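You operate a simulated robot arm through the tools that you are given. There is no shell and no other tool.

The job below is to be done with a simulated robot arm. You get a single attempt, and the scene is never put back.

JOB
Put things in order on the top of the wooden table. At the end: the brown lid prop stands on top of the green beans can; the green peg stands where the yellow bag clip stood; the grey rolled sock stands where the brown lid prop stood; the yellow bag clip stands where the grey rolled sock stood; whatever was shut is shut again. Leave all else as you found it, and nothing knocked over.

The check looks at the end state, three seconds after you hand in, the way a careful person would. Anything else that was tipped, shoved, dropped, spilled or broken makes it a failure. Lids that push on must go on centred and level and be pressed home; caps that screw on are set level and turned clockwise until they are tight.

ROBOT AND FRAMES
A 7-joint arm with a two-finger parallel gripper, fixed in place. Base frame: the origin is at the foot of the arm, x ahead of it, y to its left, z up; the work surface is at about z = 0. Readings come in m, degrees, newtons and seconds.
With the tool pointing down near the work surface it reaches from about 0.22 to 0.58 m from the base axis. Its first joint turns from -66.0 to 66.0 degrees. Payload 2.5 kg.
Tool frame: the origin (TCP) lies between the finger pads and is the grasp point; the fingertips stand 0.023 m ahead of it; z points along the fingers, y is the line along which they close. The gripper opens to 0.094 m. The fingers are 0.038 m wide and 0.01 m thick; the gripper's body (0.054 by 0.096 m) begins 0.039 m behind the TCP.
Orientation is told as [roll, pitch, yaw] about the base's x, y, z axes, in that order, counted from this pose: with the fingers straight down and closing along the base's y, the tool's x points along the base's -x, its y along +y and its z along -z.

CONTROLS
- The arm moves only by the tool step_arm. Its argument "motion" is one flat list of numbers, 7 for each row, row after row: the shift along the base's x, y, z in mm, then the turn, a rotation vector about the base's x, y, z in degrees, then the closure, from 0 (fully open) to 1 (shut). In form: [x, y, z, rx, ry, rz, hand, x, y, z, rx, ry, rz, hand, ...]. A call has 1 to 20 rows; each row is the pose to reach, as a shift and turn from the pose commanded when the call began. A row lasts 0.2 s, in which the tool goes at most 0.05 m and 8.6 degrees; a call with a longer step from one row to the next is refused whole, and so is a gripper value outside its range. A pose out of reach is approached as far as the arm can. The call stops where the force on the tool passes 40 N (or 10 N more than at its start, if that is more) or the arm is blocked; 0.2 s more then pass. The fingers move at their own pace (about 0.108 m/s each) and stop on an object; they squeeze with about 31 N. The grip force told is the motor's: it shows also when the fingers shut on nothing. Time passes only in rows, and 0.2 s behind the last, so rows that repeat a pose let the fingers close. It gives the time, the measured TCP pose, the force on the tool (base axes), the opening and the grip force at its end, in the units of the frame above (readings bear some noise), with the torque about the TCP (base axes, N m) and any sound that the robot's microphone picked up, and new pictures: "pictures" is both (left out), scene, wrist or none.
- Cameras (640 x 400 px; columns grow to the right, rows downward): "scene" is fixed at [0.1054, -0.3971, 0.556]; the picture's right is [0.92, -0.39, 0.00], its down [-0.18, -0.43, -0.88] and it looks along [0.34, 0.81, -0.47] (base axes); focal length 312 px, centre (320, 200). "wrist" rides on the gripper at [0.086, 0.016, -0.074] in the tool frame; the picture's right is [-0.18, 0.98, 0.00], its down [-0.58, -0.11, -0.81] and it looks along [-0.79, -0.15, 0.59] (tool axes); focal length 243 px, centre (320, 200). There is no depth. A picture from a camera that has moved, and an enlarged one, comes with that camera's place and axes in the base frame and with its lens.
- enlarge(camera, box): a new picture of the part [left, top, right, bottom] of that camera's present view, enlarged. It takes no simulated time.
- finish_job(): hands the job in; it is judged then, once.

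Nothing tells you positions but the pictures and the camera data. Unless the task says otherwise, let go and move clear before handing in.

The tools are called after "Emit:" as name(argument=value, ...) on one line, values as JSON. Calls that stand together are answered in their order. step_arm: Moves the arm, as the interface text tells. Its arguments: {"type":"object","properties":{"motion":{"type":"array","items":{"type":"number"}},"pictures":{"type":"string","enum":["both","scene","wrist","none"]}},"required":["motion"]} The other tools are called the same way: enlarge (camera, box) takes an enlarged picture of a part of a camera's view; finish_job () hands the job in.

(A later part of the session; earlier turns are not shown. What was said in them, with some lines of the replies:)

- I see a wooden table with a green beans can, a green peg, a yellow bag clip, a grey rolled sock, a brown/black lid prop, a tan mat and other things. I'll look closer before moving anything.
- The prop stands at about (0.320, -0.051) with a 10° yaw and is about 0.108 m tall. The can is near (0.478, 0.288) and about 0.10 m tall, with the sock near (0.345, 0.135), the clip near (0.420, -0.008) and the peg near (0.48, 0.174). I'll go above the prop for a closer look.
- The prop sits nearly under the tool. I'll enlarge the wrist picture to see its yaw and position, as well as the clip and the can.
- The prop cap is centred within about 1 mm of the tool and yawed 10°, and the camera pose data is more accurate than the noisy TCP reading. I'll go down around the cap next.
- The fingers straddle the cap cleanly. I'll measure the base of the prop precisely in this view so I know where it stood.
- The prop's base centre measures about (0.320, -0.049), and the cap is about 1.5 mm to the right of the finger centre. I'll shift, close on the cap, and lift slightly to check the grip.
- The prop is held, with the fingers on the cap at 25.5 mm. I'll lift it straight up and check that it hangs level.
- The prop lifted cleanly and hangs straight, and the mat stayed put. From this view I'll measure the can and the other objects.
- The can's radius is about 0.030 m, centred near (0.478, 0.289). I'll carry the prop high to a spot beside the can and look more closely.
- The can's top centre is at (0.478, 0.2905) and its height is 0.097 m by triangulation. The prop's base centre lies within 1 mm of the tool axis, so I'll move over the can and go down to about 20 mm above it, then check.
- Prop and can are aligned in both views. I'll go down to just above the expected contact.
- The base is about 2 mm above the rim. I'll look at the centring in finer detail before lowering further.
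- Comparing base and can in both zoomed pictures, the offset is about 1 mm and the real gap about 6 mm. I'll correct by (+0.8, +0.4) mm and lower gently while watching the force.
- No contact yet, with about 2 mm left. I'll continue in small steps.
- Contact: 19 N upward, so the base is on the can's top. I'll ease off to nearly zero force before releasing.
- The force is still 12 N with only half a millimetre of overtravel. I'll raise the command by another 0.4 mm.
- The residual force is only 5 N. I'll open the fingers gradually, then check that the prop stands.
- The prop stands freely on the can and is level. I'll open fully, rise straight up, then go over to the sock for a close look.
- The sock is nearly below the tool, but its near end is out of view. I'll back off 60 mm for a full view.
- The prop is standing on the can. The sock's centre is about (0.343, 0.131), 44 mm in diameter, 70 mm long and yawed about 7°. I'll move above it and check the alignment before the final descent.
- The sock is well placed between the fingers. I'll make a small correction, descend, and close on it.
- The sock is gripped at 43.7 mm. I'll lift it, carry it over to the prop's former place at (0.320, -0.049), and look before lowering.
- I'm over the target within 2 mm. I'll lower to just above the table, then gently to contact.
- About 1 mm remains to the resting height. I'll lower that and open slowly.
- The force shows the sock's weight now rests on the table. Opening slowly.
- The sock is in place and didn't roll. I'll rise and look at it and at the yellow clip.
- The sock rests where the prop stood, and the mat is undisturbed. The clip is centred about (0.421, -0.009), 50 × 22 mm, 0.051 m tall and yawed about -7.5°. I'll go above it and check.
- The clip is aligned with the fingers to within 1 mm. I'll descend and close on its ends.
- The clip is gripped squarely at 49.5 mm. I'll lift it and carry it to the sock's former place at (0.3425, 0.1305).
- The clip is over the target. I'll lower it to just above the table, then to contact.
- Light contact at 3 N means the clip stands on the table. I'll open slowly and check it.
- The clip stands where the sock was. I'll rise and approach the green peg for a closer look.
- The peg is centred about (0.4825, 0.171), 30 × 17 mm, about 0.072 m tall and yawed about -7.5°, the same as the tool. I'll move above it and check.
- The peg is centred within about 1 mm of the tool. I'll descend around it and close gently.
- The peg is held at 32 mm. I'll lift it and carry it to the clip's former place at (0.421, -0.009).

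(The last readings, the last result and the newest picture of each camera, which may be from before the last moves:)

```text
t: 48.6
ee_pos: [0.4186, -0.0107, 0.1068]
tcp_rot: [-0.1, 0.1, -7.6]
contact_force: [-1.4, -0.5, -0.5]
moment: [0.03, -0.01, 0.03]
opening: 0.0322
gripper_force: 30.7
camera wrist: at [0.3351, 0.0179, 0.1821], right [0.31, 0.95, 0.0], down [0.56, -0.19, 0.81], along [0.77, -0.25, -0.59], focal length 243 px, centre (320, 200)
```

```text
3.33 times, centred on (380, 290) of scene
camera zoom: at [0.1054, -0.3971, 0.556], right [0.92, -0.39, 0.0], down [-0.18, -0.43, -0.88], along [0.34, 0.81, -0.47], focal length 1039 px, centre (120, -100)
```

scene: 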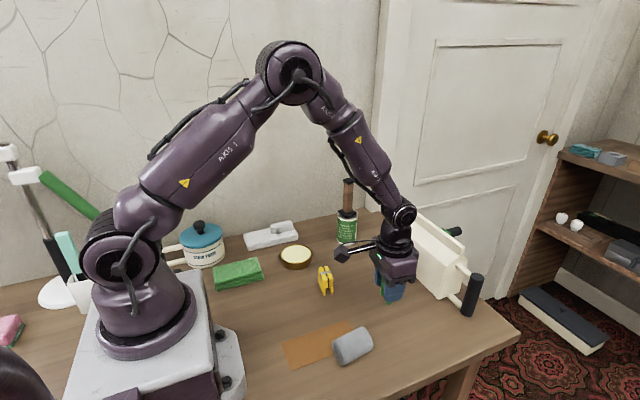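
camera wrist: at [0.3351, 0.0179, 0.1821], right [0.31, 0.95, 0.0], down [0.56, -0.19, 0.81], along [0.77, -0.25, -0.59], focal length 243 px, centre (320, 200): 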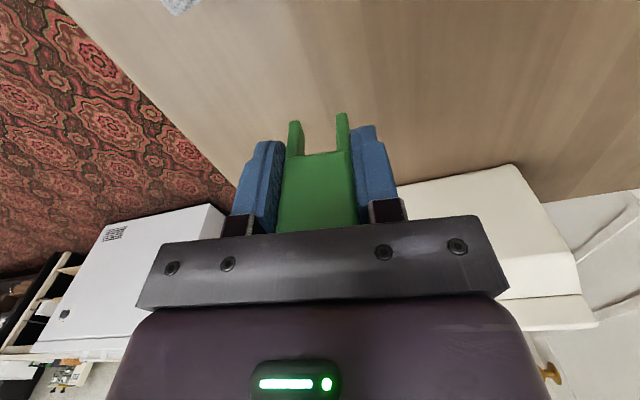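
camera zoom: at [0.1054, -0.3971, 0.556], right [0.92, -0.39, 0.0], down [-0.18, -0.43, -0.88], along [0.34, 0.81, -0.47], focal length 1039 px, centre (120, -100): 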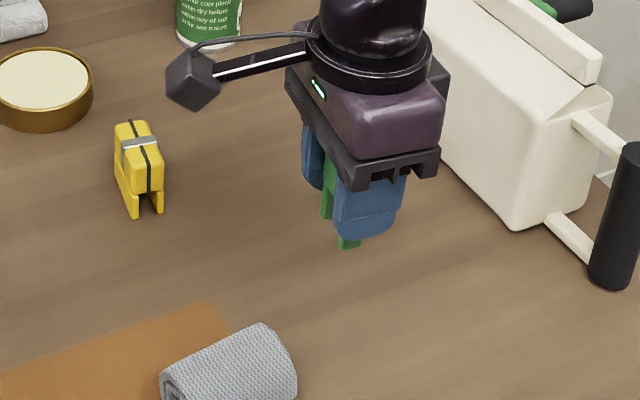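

I'm over the target within 0.5 mm. Lowering now to just above the table.

Emit:
step_arm(motion=[-0.3, 0.4, -20, 0, 0, 0, 1, -0.3, 0.4, -44, 0, 0, 0, 1, -0.3, 0.4, -58, 0, 0, 0, 1, -0.3, 0.4, -63, 0, 0, 0, 1, -0.3, 0.4, -64, 0, 0, 0, 1, -0.3, 0.4, -64, 0, 0, 0, 1], pictures="wrist")

```text
t: 50.0
ee_pos: [0.4175, -0.0095, 0.0443]
tcp_rot: [0.0, 0.1, -7.7]
contact_force: [0.0, -1.1, -0.7]
moment: [0.02, -0.02, 0.03]
opening: 0.0322
gripper_force: 31.5
camera wrist: at [0.3354, 0.0193, 0.1196], right [0.31, 0.95, 0.0], down [0.56, -0.19, 0.81], along [0.77, -0.25, -0.59], focal length 243 px, centre (320, 200)
```

wrist: 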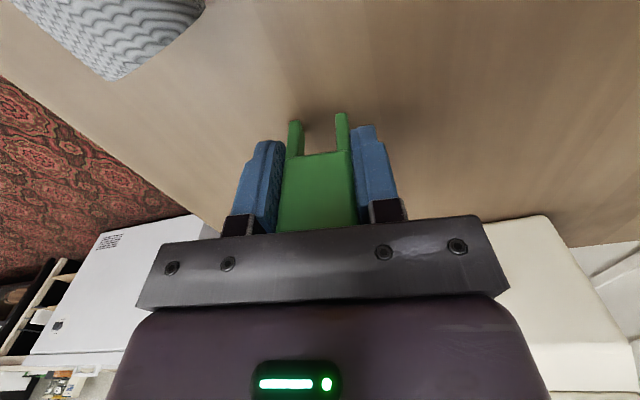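

About 2.7 mm remains. I'll lower in small steps and watch the force.

Emit:
step_arm(motion=[-0.4, -0.8, -1, 0, 0, 0, 1, -0.4, -0.8, -1.8, 0, 0, 0, 1, -0.4, -0.8, -2.2, 0, 0, 0, 1, -0.4, -0.8, -2.2, 0, 0, 0, 1], pictures="wrist")

```text
t: 51.0
ee_pos: [0.4178, -0.0103, 0.0419]
tcp_rot: [0.0, 0.0, -7.8]
contact_force: [-1.8, -0.4, 3.0]
moment: [-0.03, 0.08, -0.03]
opening: 0.0322
gripper_force: 30.5
camera wrist: at [0.3345, 0.0183, 0.1168], right [0.31, 0.95, 0.0], down [0.56, -0.19, 0.81], along [0.77, -0.25, -0.59], focal length 243 px, centre (320, 200)
```

wrist: 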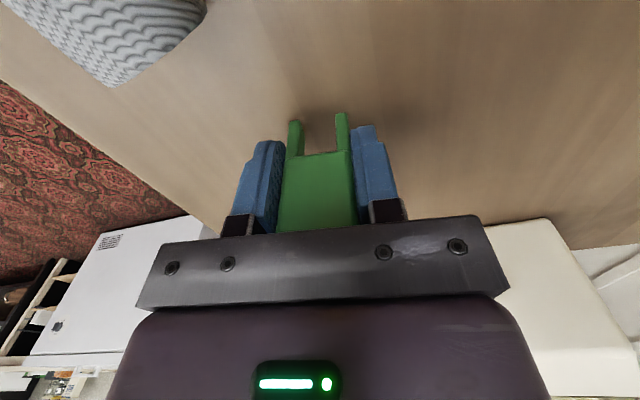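

Contact at 3 N, so the peg is on the table. I'll open slowly.

Emit:
step_arm(motion=[0, 0, 0, 0, 0, 0, 0.65, 0, 0, 0, 0, 0, 0, 0.63, 0, 0, 0, 0, 0, 0, 0.6, 0, 0, 0, 0, 0, 0, 0.54, 0, 0, 0, 0, 0, 0, 0.4, 0, 0, 0, 0, 0, 0, 0.2, 0, 0, 0, 0, 0, 0, 0, 0, 0, 0, 0, 0, 0, 0], pictures="wrist")

Emit:
enlarge(camera="wrist", box=[220, 60, 420, 240])

```text
t: 52.8
ee_pos: [0.4169, -0.0107, 0.04]
tcp_rot: [0.0, 0.0, -7.7]
contact_force: [-1.0, 0.0, 0.2]
moment: [0.01, -0.01, -0.01]
opening: 0.0939
gripper_force: 0.0
camera wrist: at [0.3345, 0.0183, 0.1168], right [0.31, 0.95, 0.0], down [0.56, -0.19, 0.81], along [0.77, -0.25, -0.59], focal length 243 px, centre (320, 200)
```

wrist: 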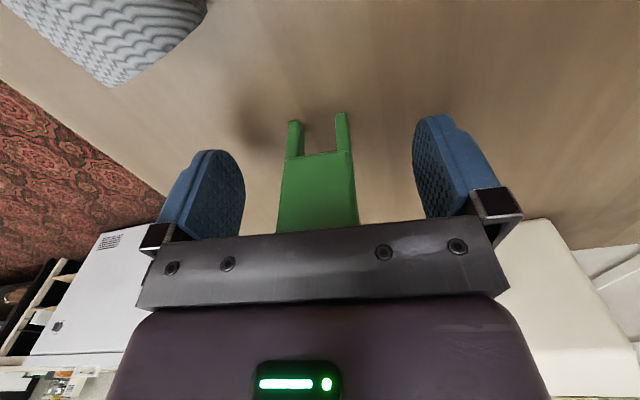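

```text
2.22 times, centred on (320, 150) of wrist
camera zoom: at [0.3345, 0.0183, 0.1168], right [0.31, 0.95, 0.0], down [0.56, -0.19, 0.81], along [0.77, -0.25, -0.59], focal length 539 px, centre (320, 311)
```

zoom: 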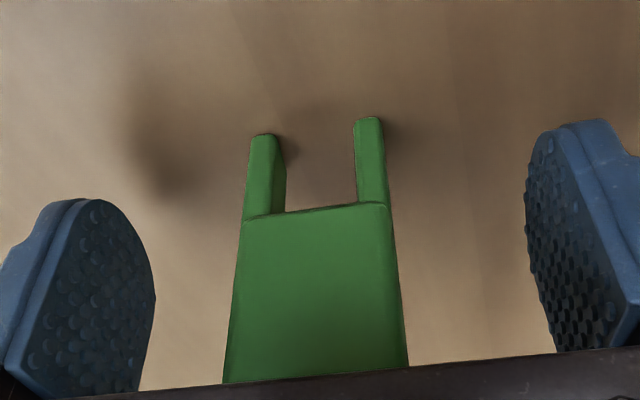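

The peg stands free. I'll rise straight up, then back away and inspect everything.

Emit:
step_arm(motion=[0, 0, 8, 0, 0, 0, 0, 0, 0, 30, 0, 0, 0, 0, 0, 0, 65, 0, 0, 0, 0, 0, 0, 105, 0, 0, 0, 0, 0, 0, 145, 0, 0, 0, 0, -20, 10, 180, 0, 0, 0, 0, -55, 30, 210, 0, 0, 0, 0, -90, 50, 240, 0, 0, 0, 0, -115, 65, 265, 0, 0, 0, 0], pictures="both")

Emit:
enlarge(camera="scene", box=[260, 160, 480, 380])

Emit:
enlarge(camera="wrist", box=[140, 0, 640, 240])

Emit:
enlarge(camera="scene", box=[325, 170, 375, 250])

```text
refused: row 7 steps farther than a row can; nothing moved
```

```text
1.82 times, centred on (370, 270) of scene
camera zoom: at [0.1054, -0.3971, 0.556], right [0.92, -0.39, 0.0], down [-0.18, -0.43, -0.88], along [0.34, 0.81, -0.47], focal length 567 px, centre (229, 73)
```

zoom: 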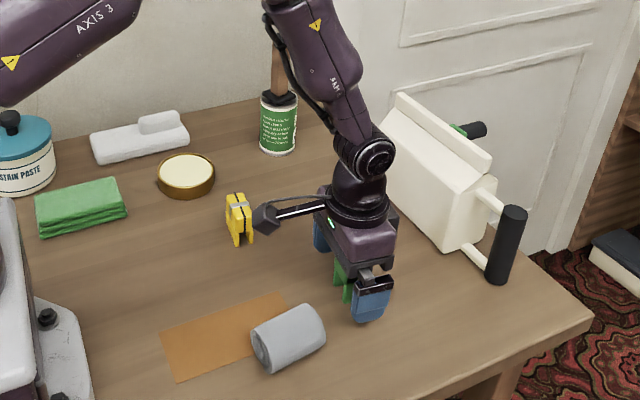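

```text
1.28 times, centred on (390, 120) of wrist
camera zoom: at [0.3345, 0.0183, 0.1168], right [0.31, 0.95, 0.0], down [0.56, -0.19, 0.81], along [0.77, -0.25, -0.59], focal length 311 px, centre (230, 302)
```

zoom: 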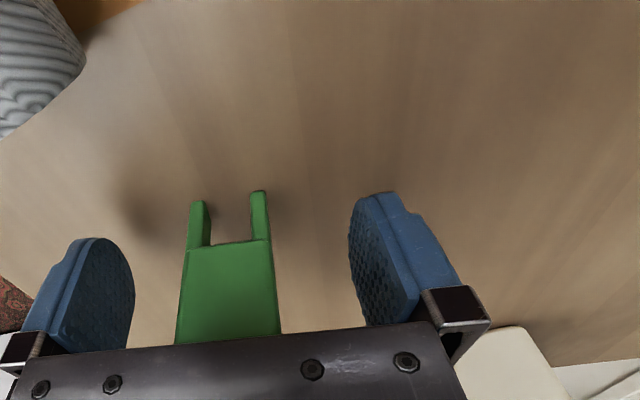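

```text
5.00 times, centred on (350, 210) of scene
camera zoom: at [0.1054, -0.3971, 0.556], right [0.92, -0.39, 0.0], down [-0.18, -0.43, -0.88], along [0.34, 0.81, -0.47], focal length 1558 px, centre (170, 150)
```

zoom: 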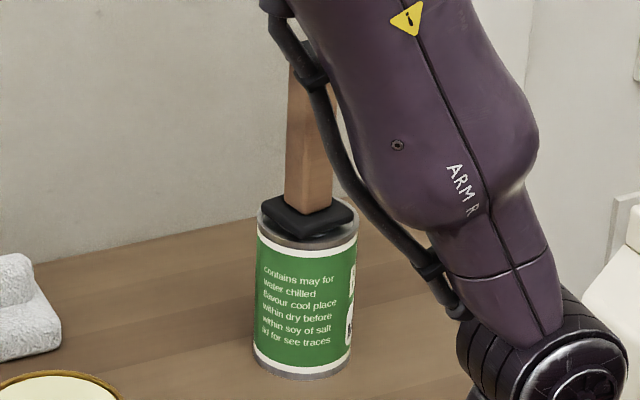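

That command was refused because one row stepped too far, and nothing moved. I'll repeat the ascent with shorter steps.

Emit:
step_arm(motion=[0, 0, 8, 0, 0, 0, 0, 0, 0, 30, 0, 0, 0, 0, 0, 0, 65, 0, 0, 0, 0, 0, 0, 105, 0, 0, 0, 0, 0, 0, 145, 0, 0, 0, 0, -15, 8, 175, 0, 0, 0, 0, -40, 20, 200, 0, 0, 0, 0, -70, 30, 225, 0, 0, 0, 0, -100, 40, 245, 0, 0, 0, 0, -125, 45, 260, 0, 0, 0, 0], pictures="both")

Emit:
enlarge(camera="scene", box=[260, 160, 480, 380])

Emit:
enlarge(camera="wrist", box=[200, 0, 440, 150])

Emit:
enlarge(camera="scene", box=[325, 170, 375, 250])

```text
t: 55.0
ee_pos: [0.293, 0.0338, 0.3]
tcp_rot: [0.0, 0.1, -7.9]
contact_force: [-1.0, 0.8, 0.4]
moment: [-0.01, -0.04, 0.01]
opening: 0.0938
gripper_force: 0.0
camera wrist: at [0.21, 0.0642, 0.376], right [0.32, 0.95, 0.0], down [0.56, -0.19, 0.81], along [0.76, -0.25, -0.59], focal length 243 px, centre (320, 200)
```

scene: 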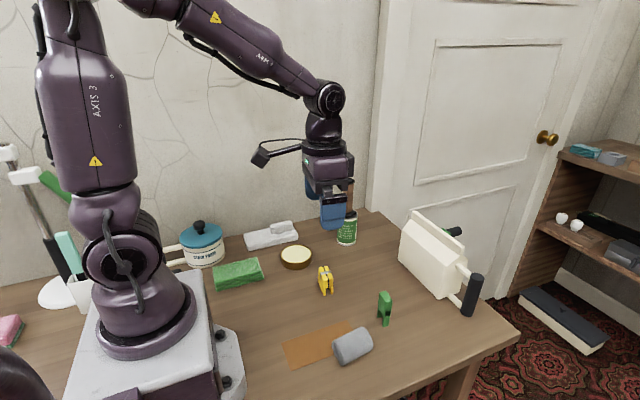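
wrist: 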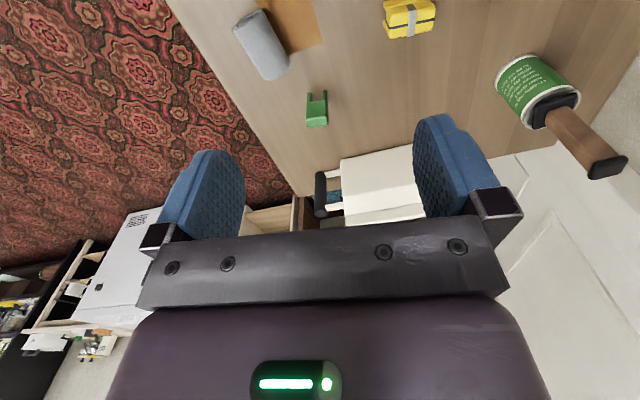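

```text
1.82 times, centred on (370, 270) of scene
camera zoom: at [0.1055, -0.3971, 0.556], right [0.92, -0.39, 0.0], down [-0.18, -0.43, -0.88], along [0.34, 0.81, -0.47], focal length 567 px, centre (229, 73)
```

zoom: 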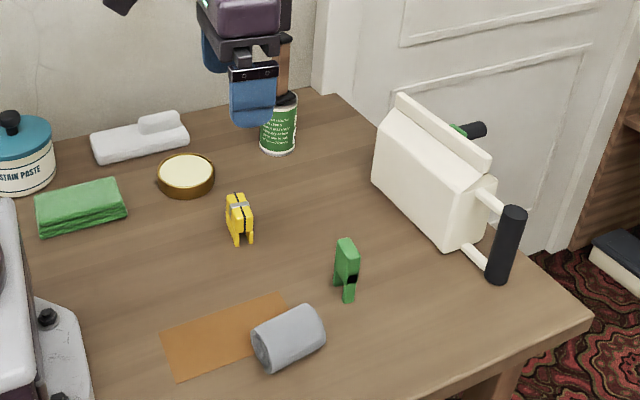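

```text
2.67 times, centred on (320, 75) of wrist
camera zoom: at [0.21, 0.0642, 0.376], right [0.32, 0.95, 0.0], down [0.56, -0.19, 0.81], along [0.76, -0.25, -0.59], focal length 647 px, centre (320, 533)
```

zoom: 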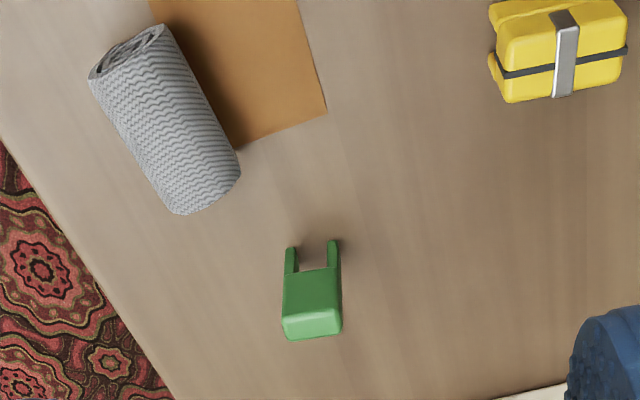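

```text
5.00 times, centred on (350, 210) of scene
camera zoom: at [0.1055, -0.3971, 0.556], right [0.92, -0.39, 0.0], down [-0.18, -0.43, -0.88], along [0.34, 0.81, -0.47], focal length 1558 px, centre (170, 150)
```

zoom: 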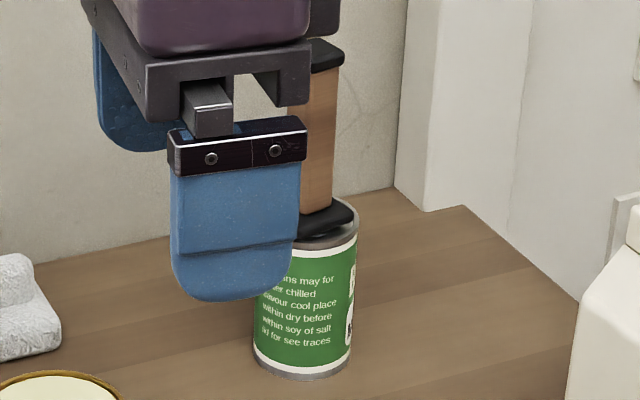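

Everything looks in place. I'll move the arm to get an unobstructed view of the prop on the can.

Emit:
step_arm(motion=[-5, 15, 20, 0, 0, 2, 0, -15, 40, 40, 0, 0, 5, 0, -25, 65, 60, 0, 0, 8, 0, -35, 85, 75, 0, 0, 8, 0], pictures="both")

Emit:
enlarge(camera="scene", box=[315, 165, 385, 255])

Emit:
enlarge(camera="scene", box=[290, 240, 420, 380])

Emit:
enlarge(camera="scene", box=[260, 180, 500, 380])

```text
t: 56.0
ee_pos: [0.2583, 0.121, 0.3755]
tcp_rot: [0.1, 0.0, 0.3]
contact_force: [-0.4, -0.3, -0.2]
moment: [-0.04, 0.02, -0.01]
opening: 0.094
gripper_force: 0.0
camera wrist: at [0.1721, 0.1377, 0.4514], right [0.18, 0.98, 0.0], down [0.58, -0.11, 0.81], along [0.79, -0.14, -0.59], focal length 243 px, centre (320, 200)
```

scene: 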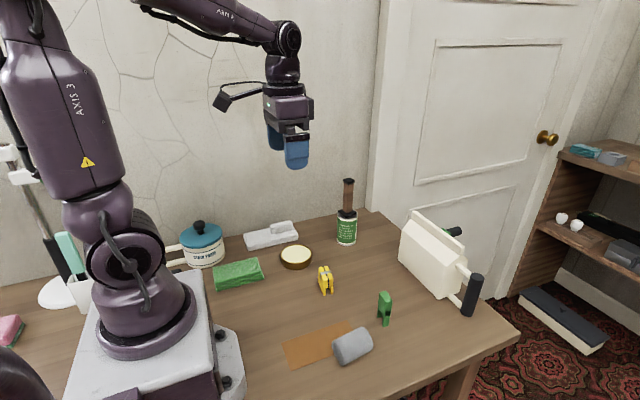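
wrist: 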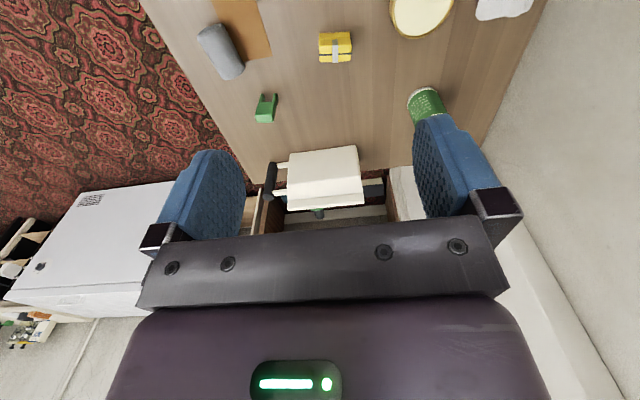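

```text
4.44 times, centred on (350, 210) of scene
camera zoom: at [0.1054, -0.3971, 0.556], right [0.92, -0.39, 0.0], down [-0.18, -0.43, -0.88], along [0.34, 0.81, -0.47], focal length 1385 px, centre (187, 156)
```

zoom: 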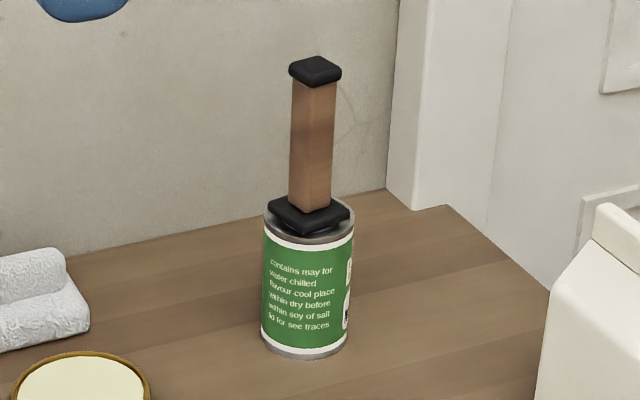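

```text
2.86 times, centred on (355, 310) of scene
camera zoom: at [0.1054, -0.3971, 0.556], right [0.92, -0.39, 0.0], down [-0.18, -0.43, -0.88], along [0.34, 0.81, -0.47], focal length 890 px, centre (220, -114)
```

zoom: 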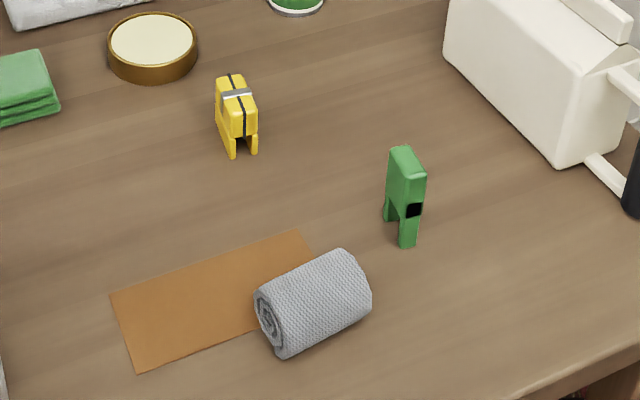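

```text
2.00 times, centred on (380, 280) of scene
camera zoom: at [0.1054, -0.3971, 0.556], right [0.92, -0.39, 0.0], down [-0.18, -0.43, -0.88], along [0.34, 0.81, -0.47], focal length 623 px, centre (200, 40)
```

zoom: 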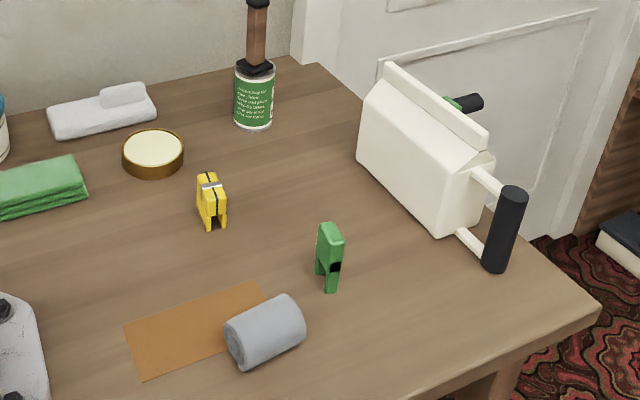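

Emit:
enlarge(camera="scene", box=[330, 200, 365, 225])

Emit:
enlarge(camera="wrist", box=[180, 0, 460, 140])

```text
16.00 times, centred on (348, 212) of scene
camera zoom: at [0.1054, -0.3971, 0.556], right [0.92, -0.39, 0.0], down [-0.18, -0.43, -0.88], along [0.34, 0.81, -0.47], focal length 4986 px, centre (-120, 0)
```

zoom: 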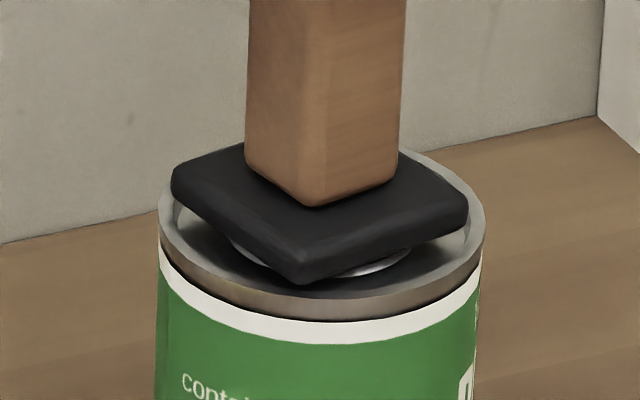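

```text
2.29 times, centred on (320, 70) of wrist
camera zoom: at [0.1721, 0.1377, 0.4514], right [0.18, 0.98, 0.0], down [0.58, -0.11, 0.81], along [0.79, -0.14, -0.59], focal length 555 px, centre (320, 497)
```

zoom: 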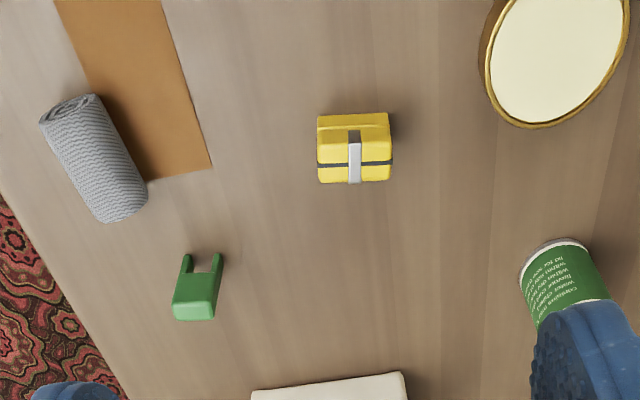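

All four moves are done. The prop stands level and centred on the can. The sock is where the prop stood, the clip where the sock was, and the peg where the clip was. The other objects are where they were, and the gripper is open and well clear, so I'm handing in.

Emit:
finish_job()

```text
The job is handed in.
```

The table is in the order you asked for, and I have handed the job in. I checked everything in close-up pictures beforehand. Nothing was knocked over, and nothing else on the table looks moved.

| Object | Where it now stands | How it looked at the end |
|---|---|---|
| Brown lid prop | On top of the green beans can | Centred to about 1 mm, upright to within about a degree |
| Grey rolled sock | Where the lid prop stood | Within a few millimetres of that spot; it did not roll when released |
| Yellow bag clip | Where the sock stood | Upright, within about 1 mm of that spot |
| Green peg | Where the clip stood | Upright, within about 2 mm of that spot |

- **Mat:** the sock lies against the edge of the tan mat. The prop's base stood partly on that mat; the mat itself has not moved.
- **Shut things:** nothing had to be opened, so there was nothing to shut again.
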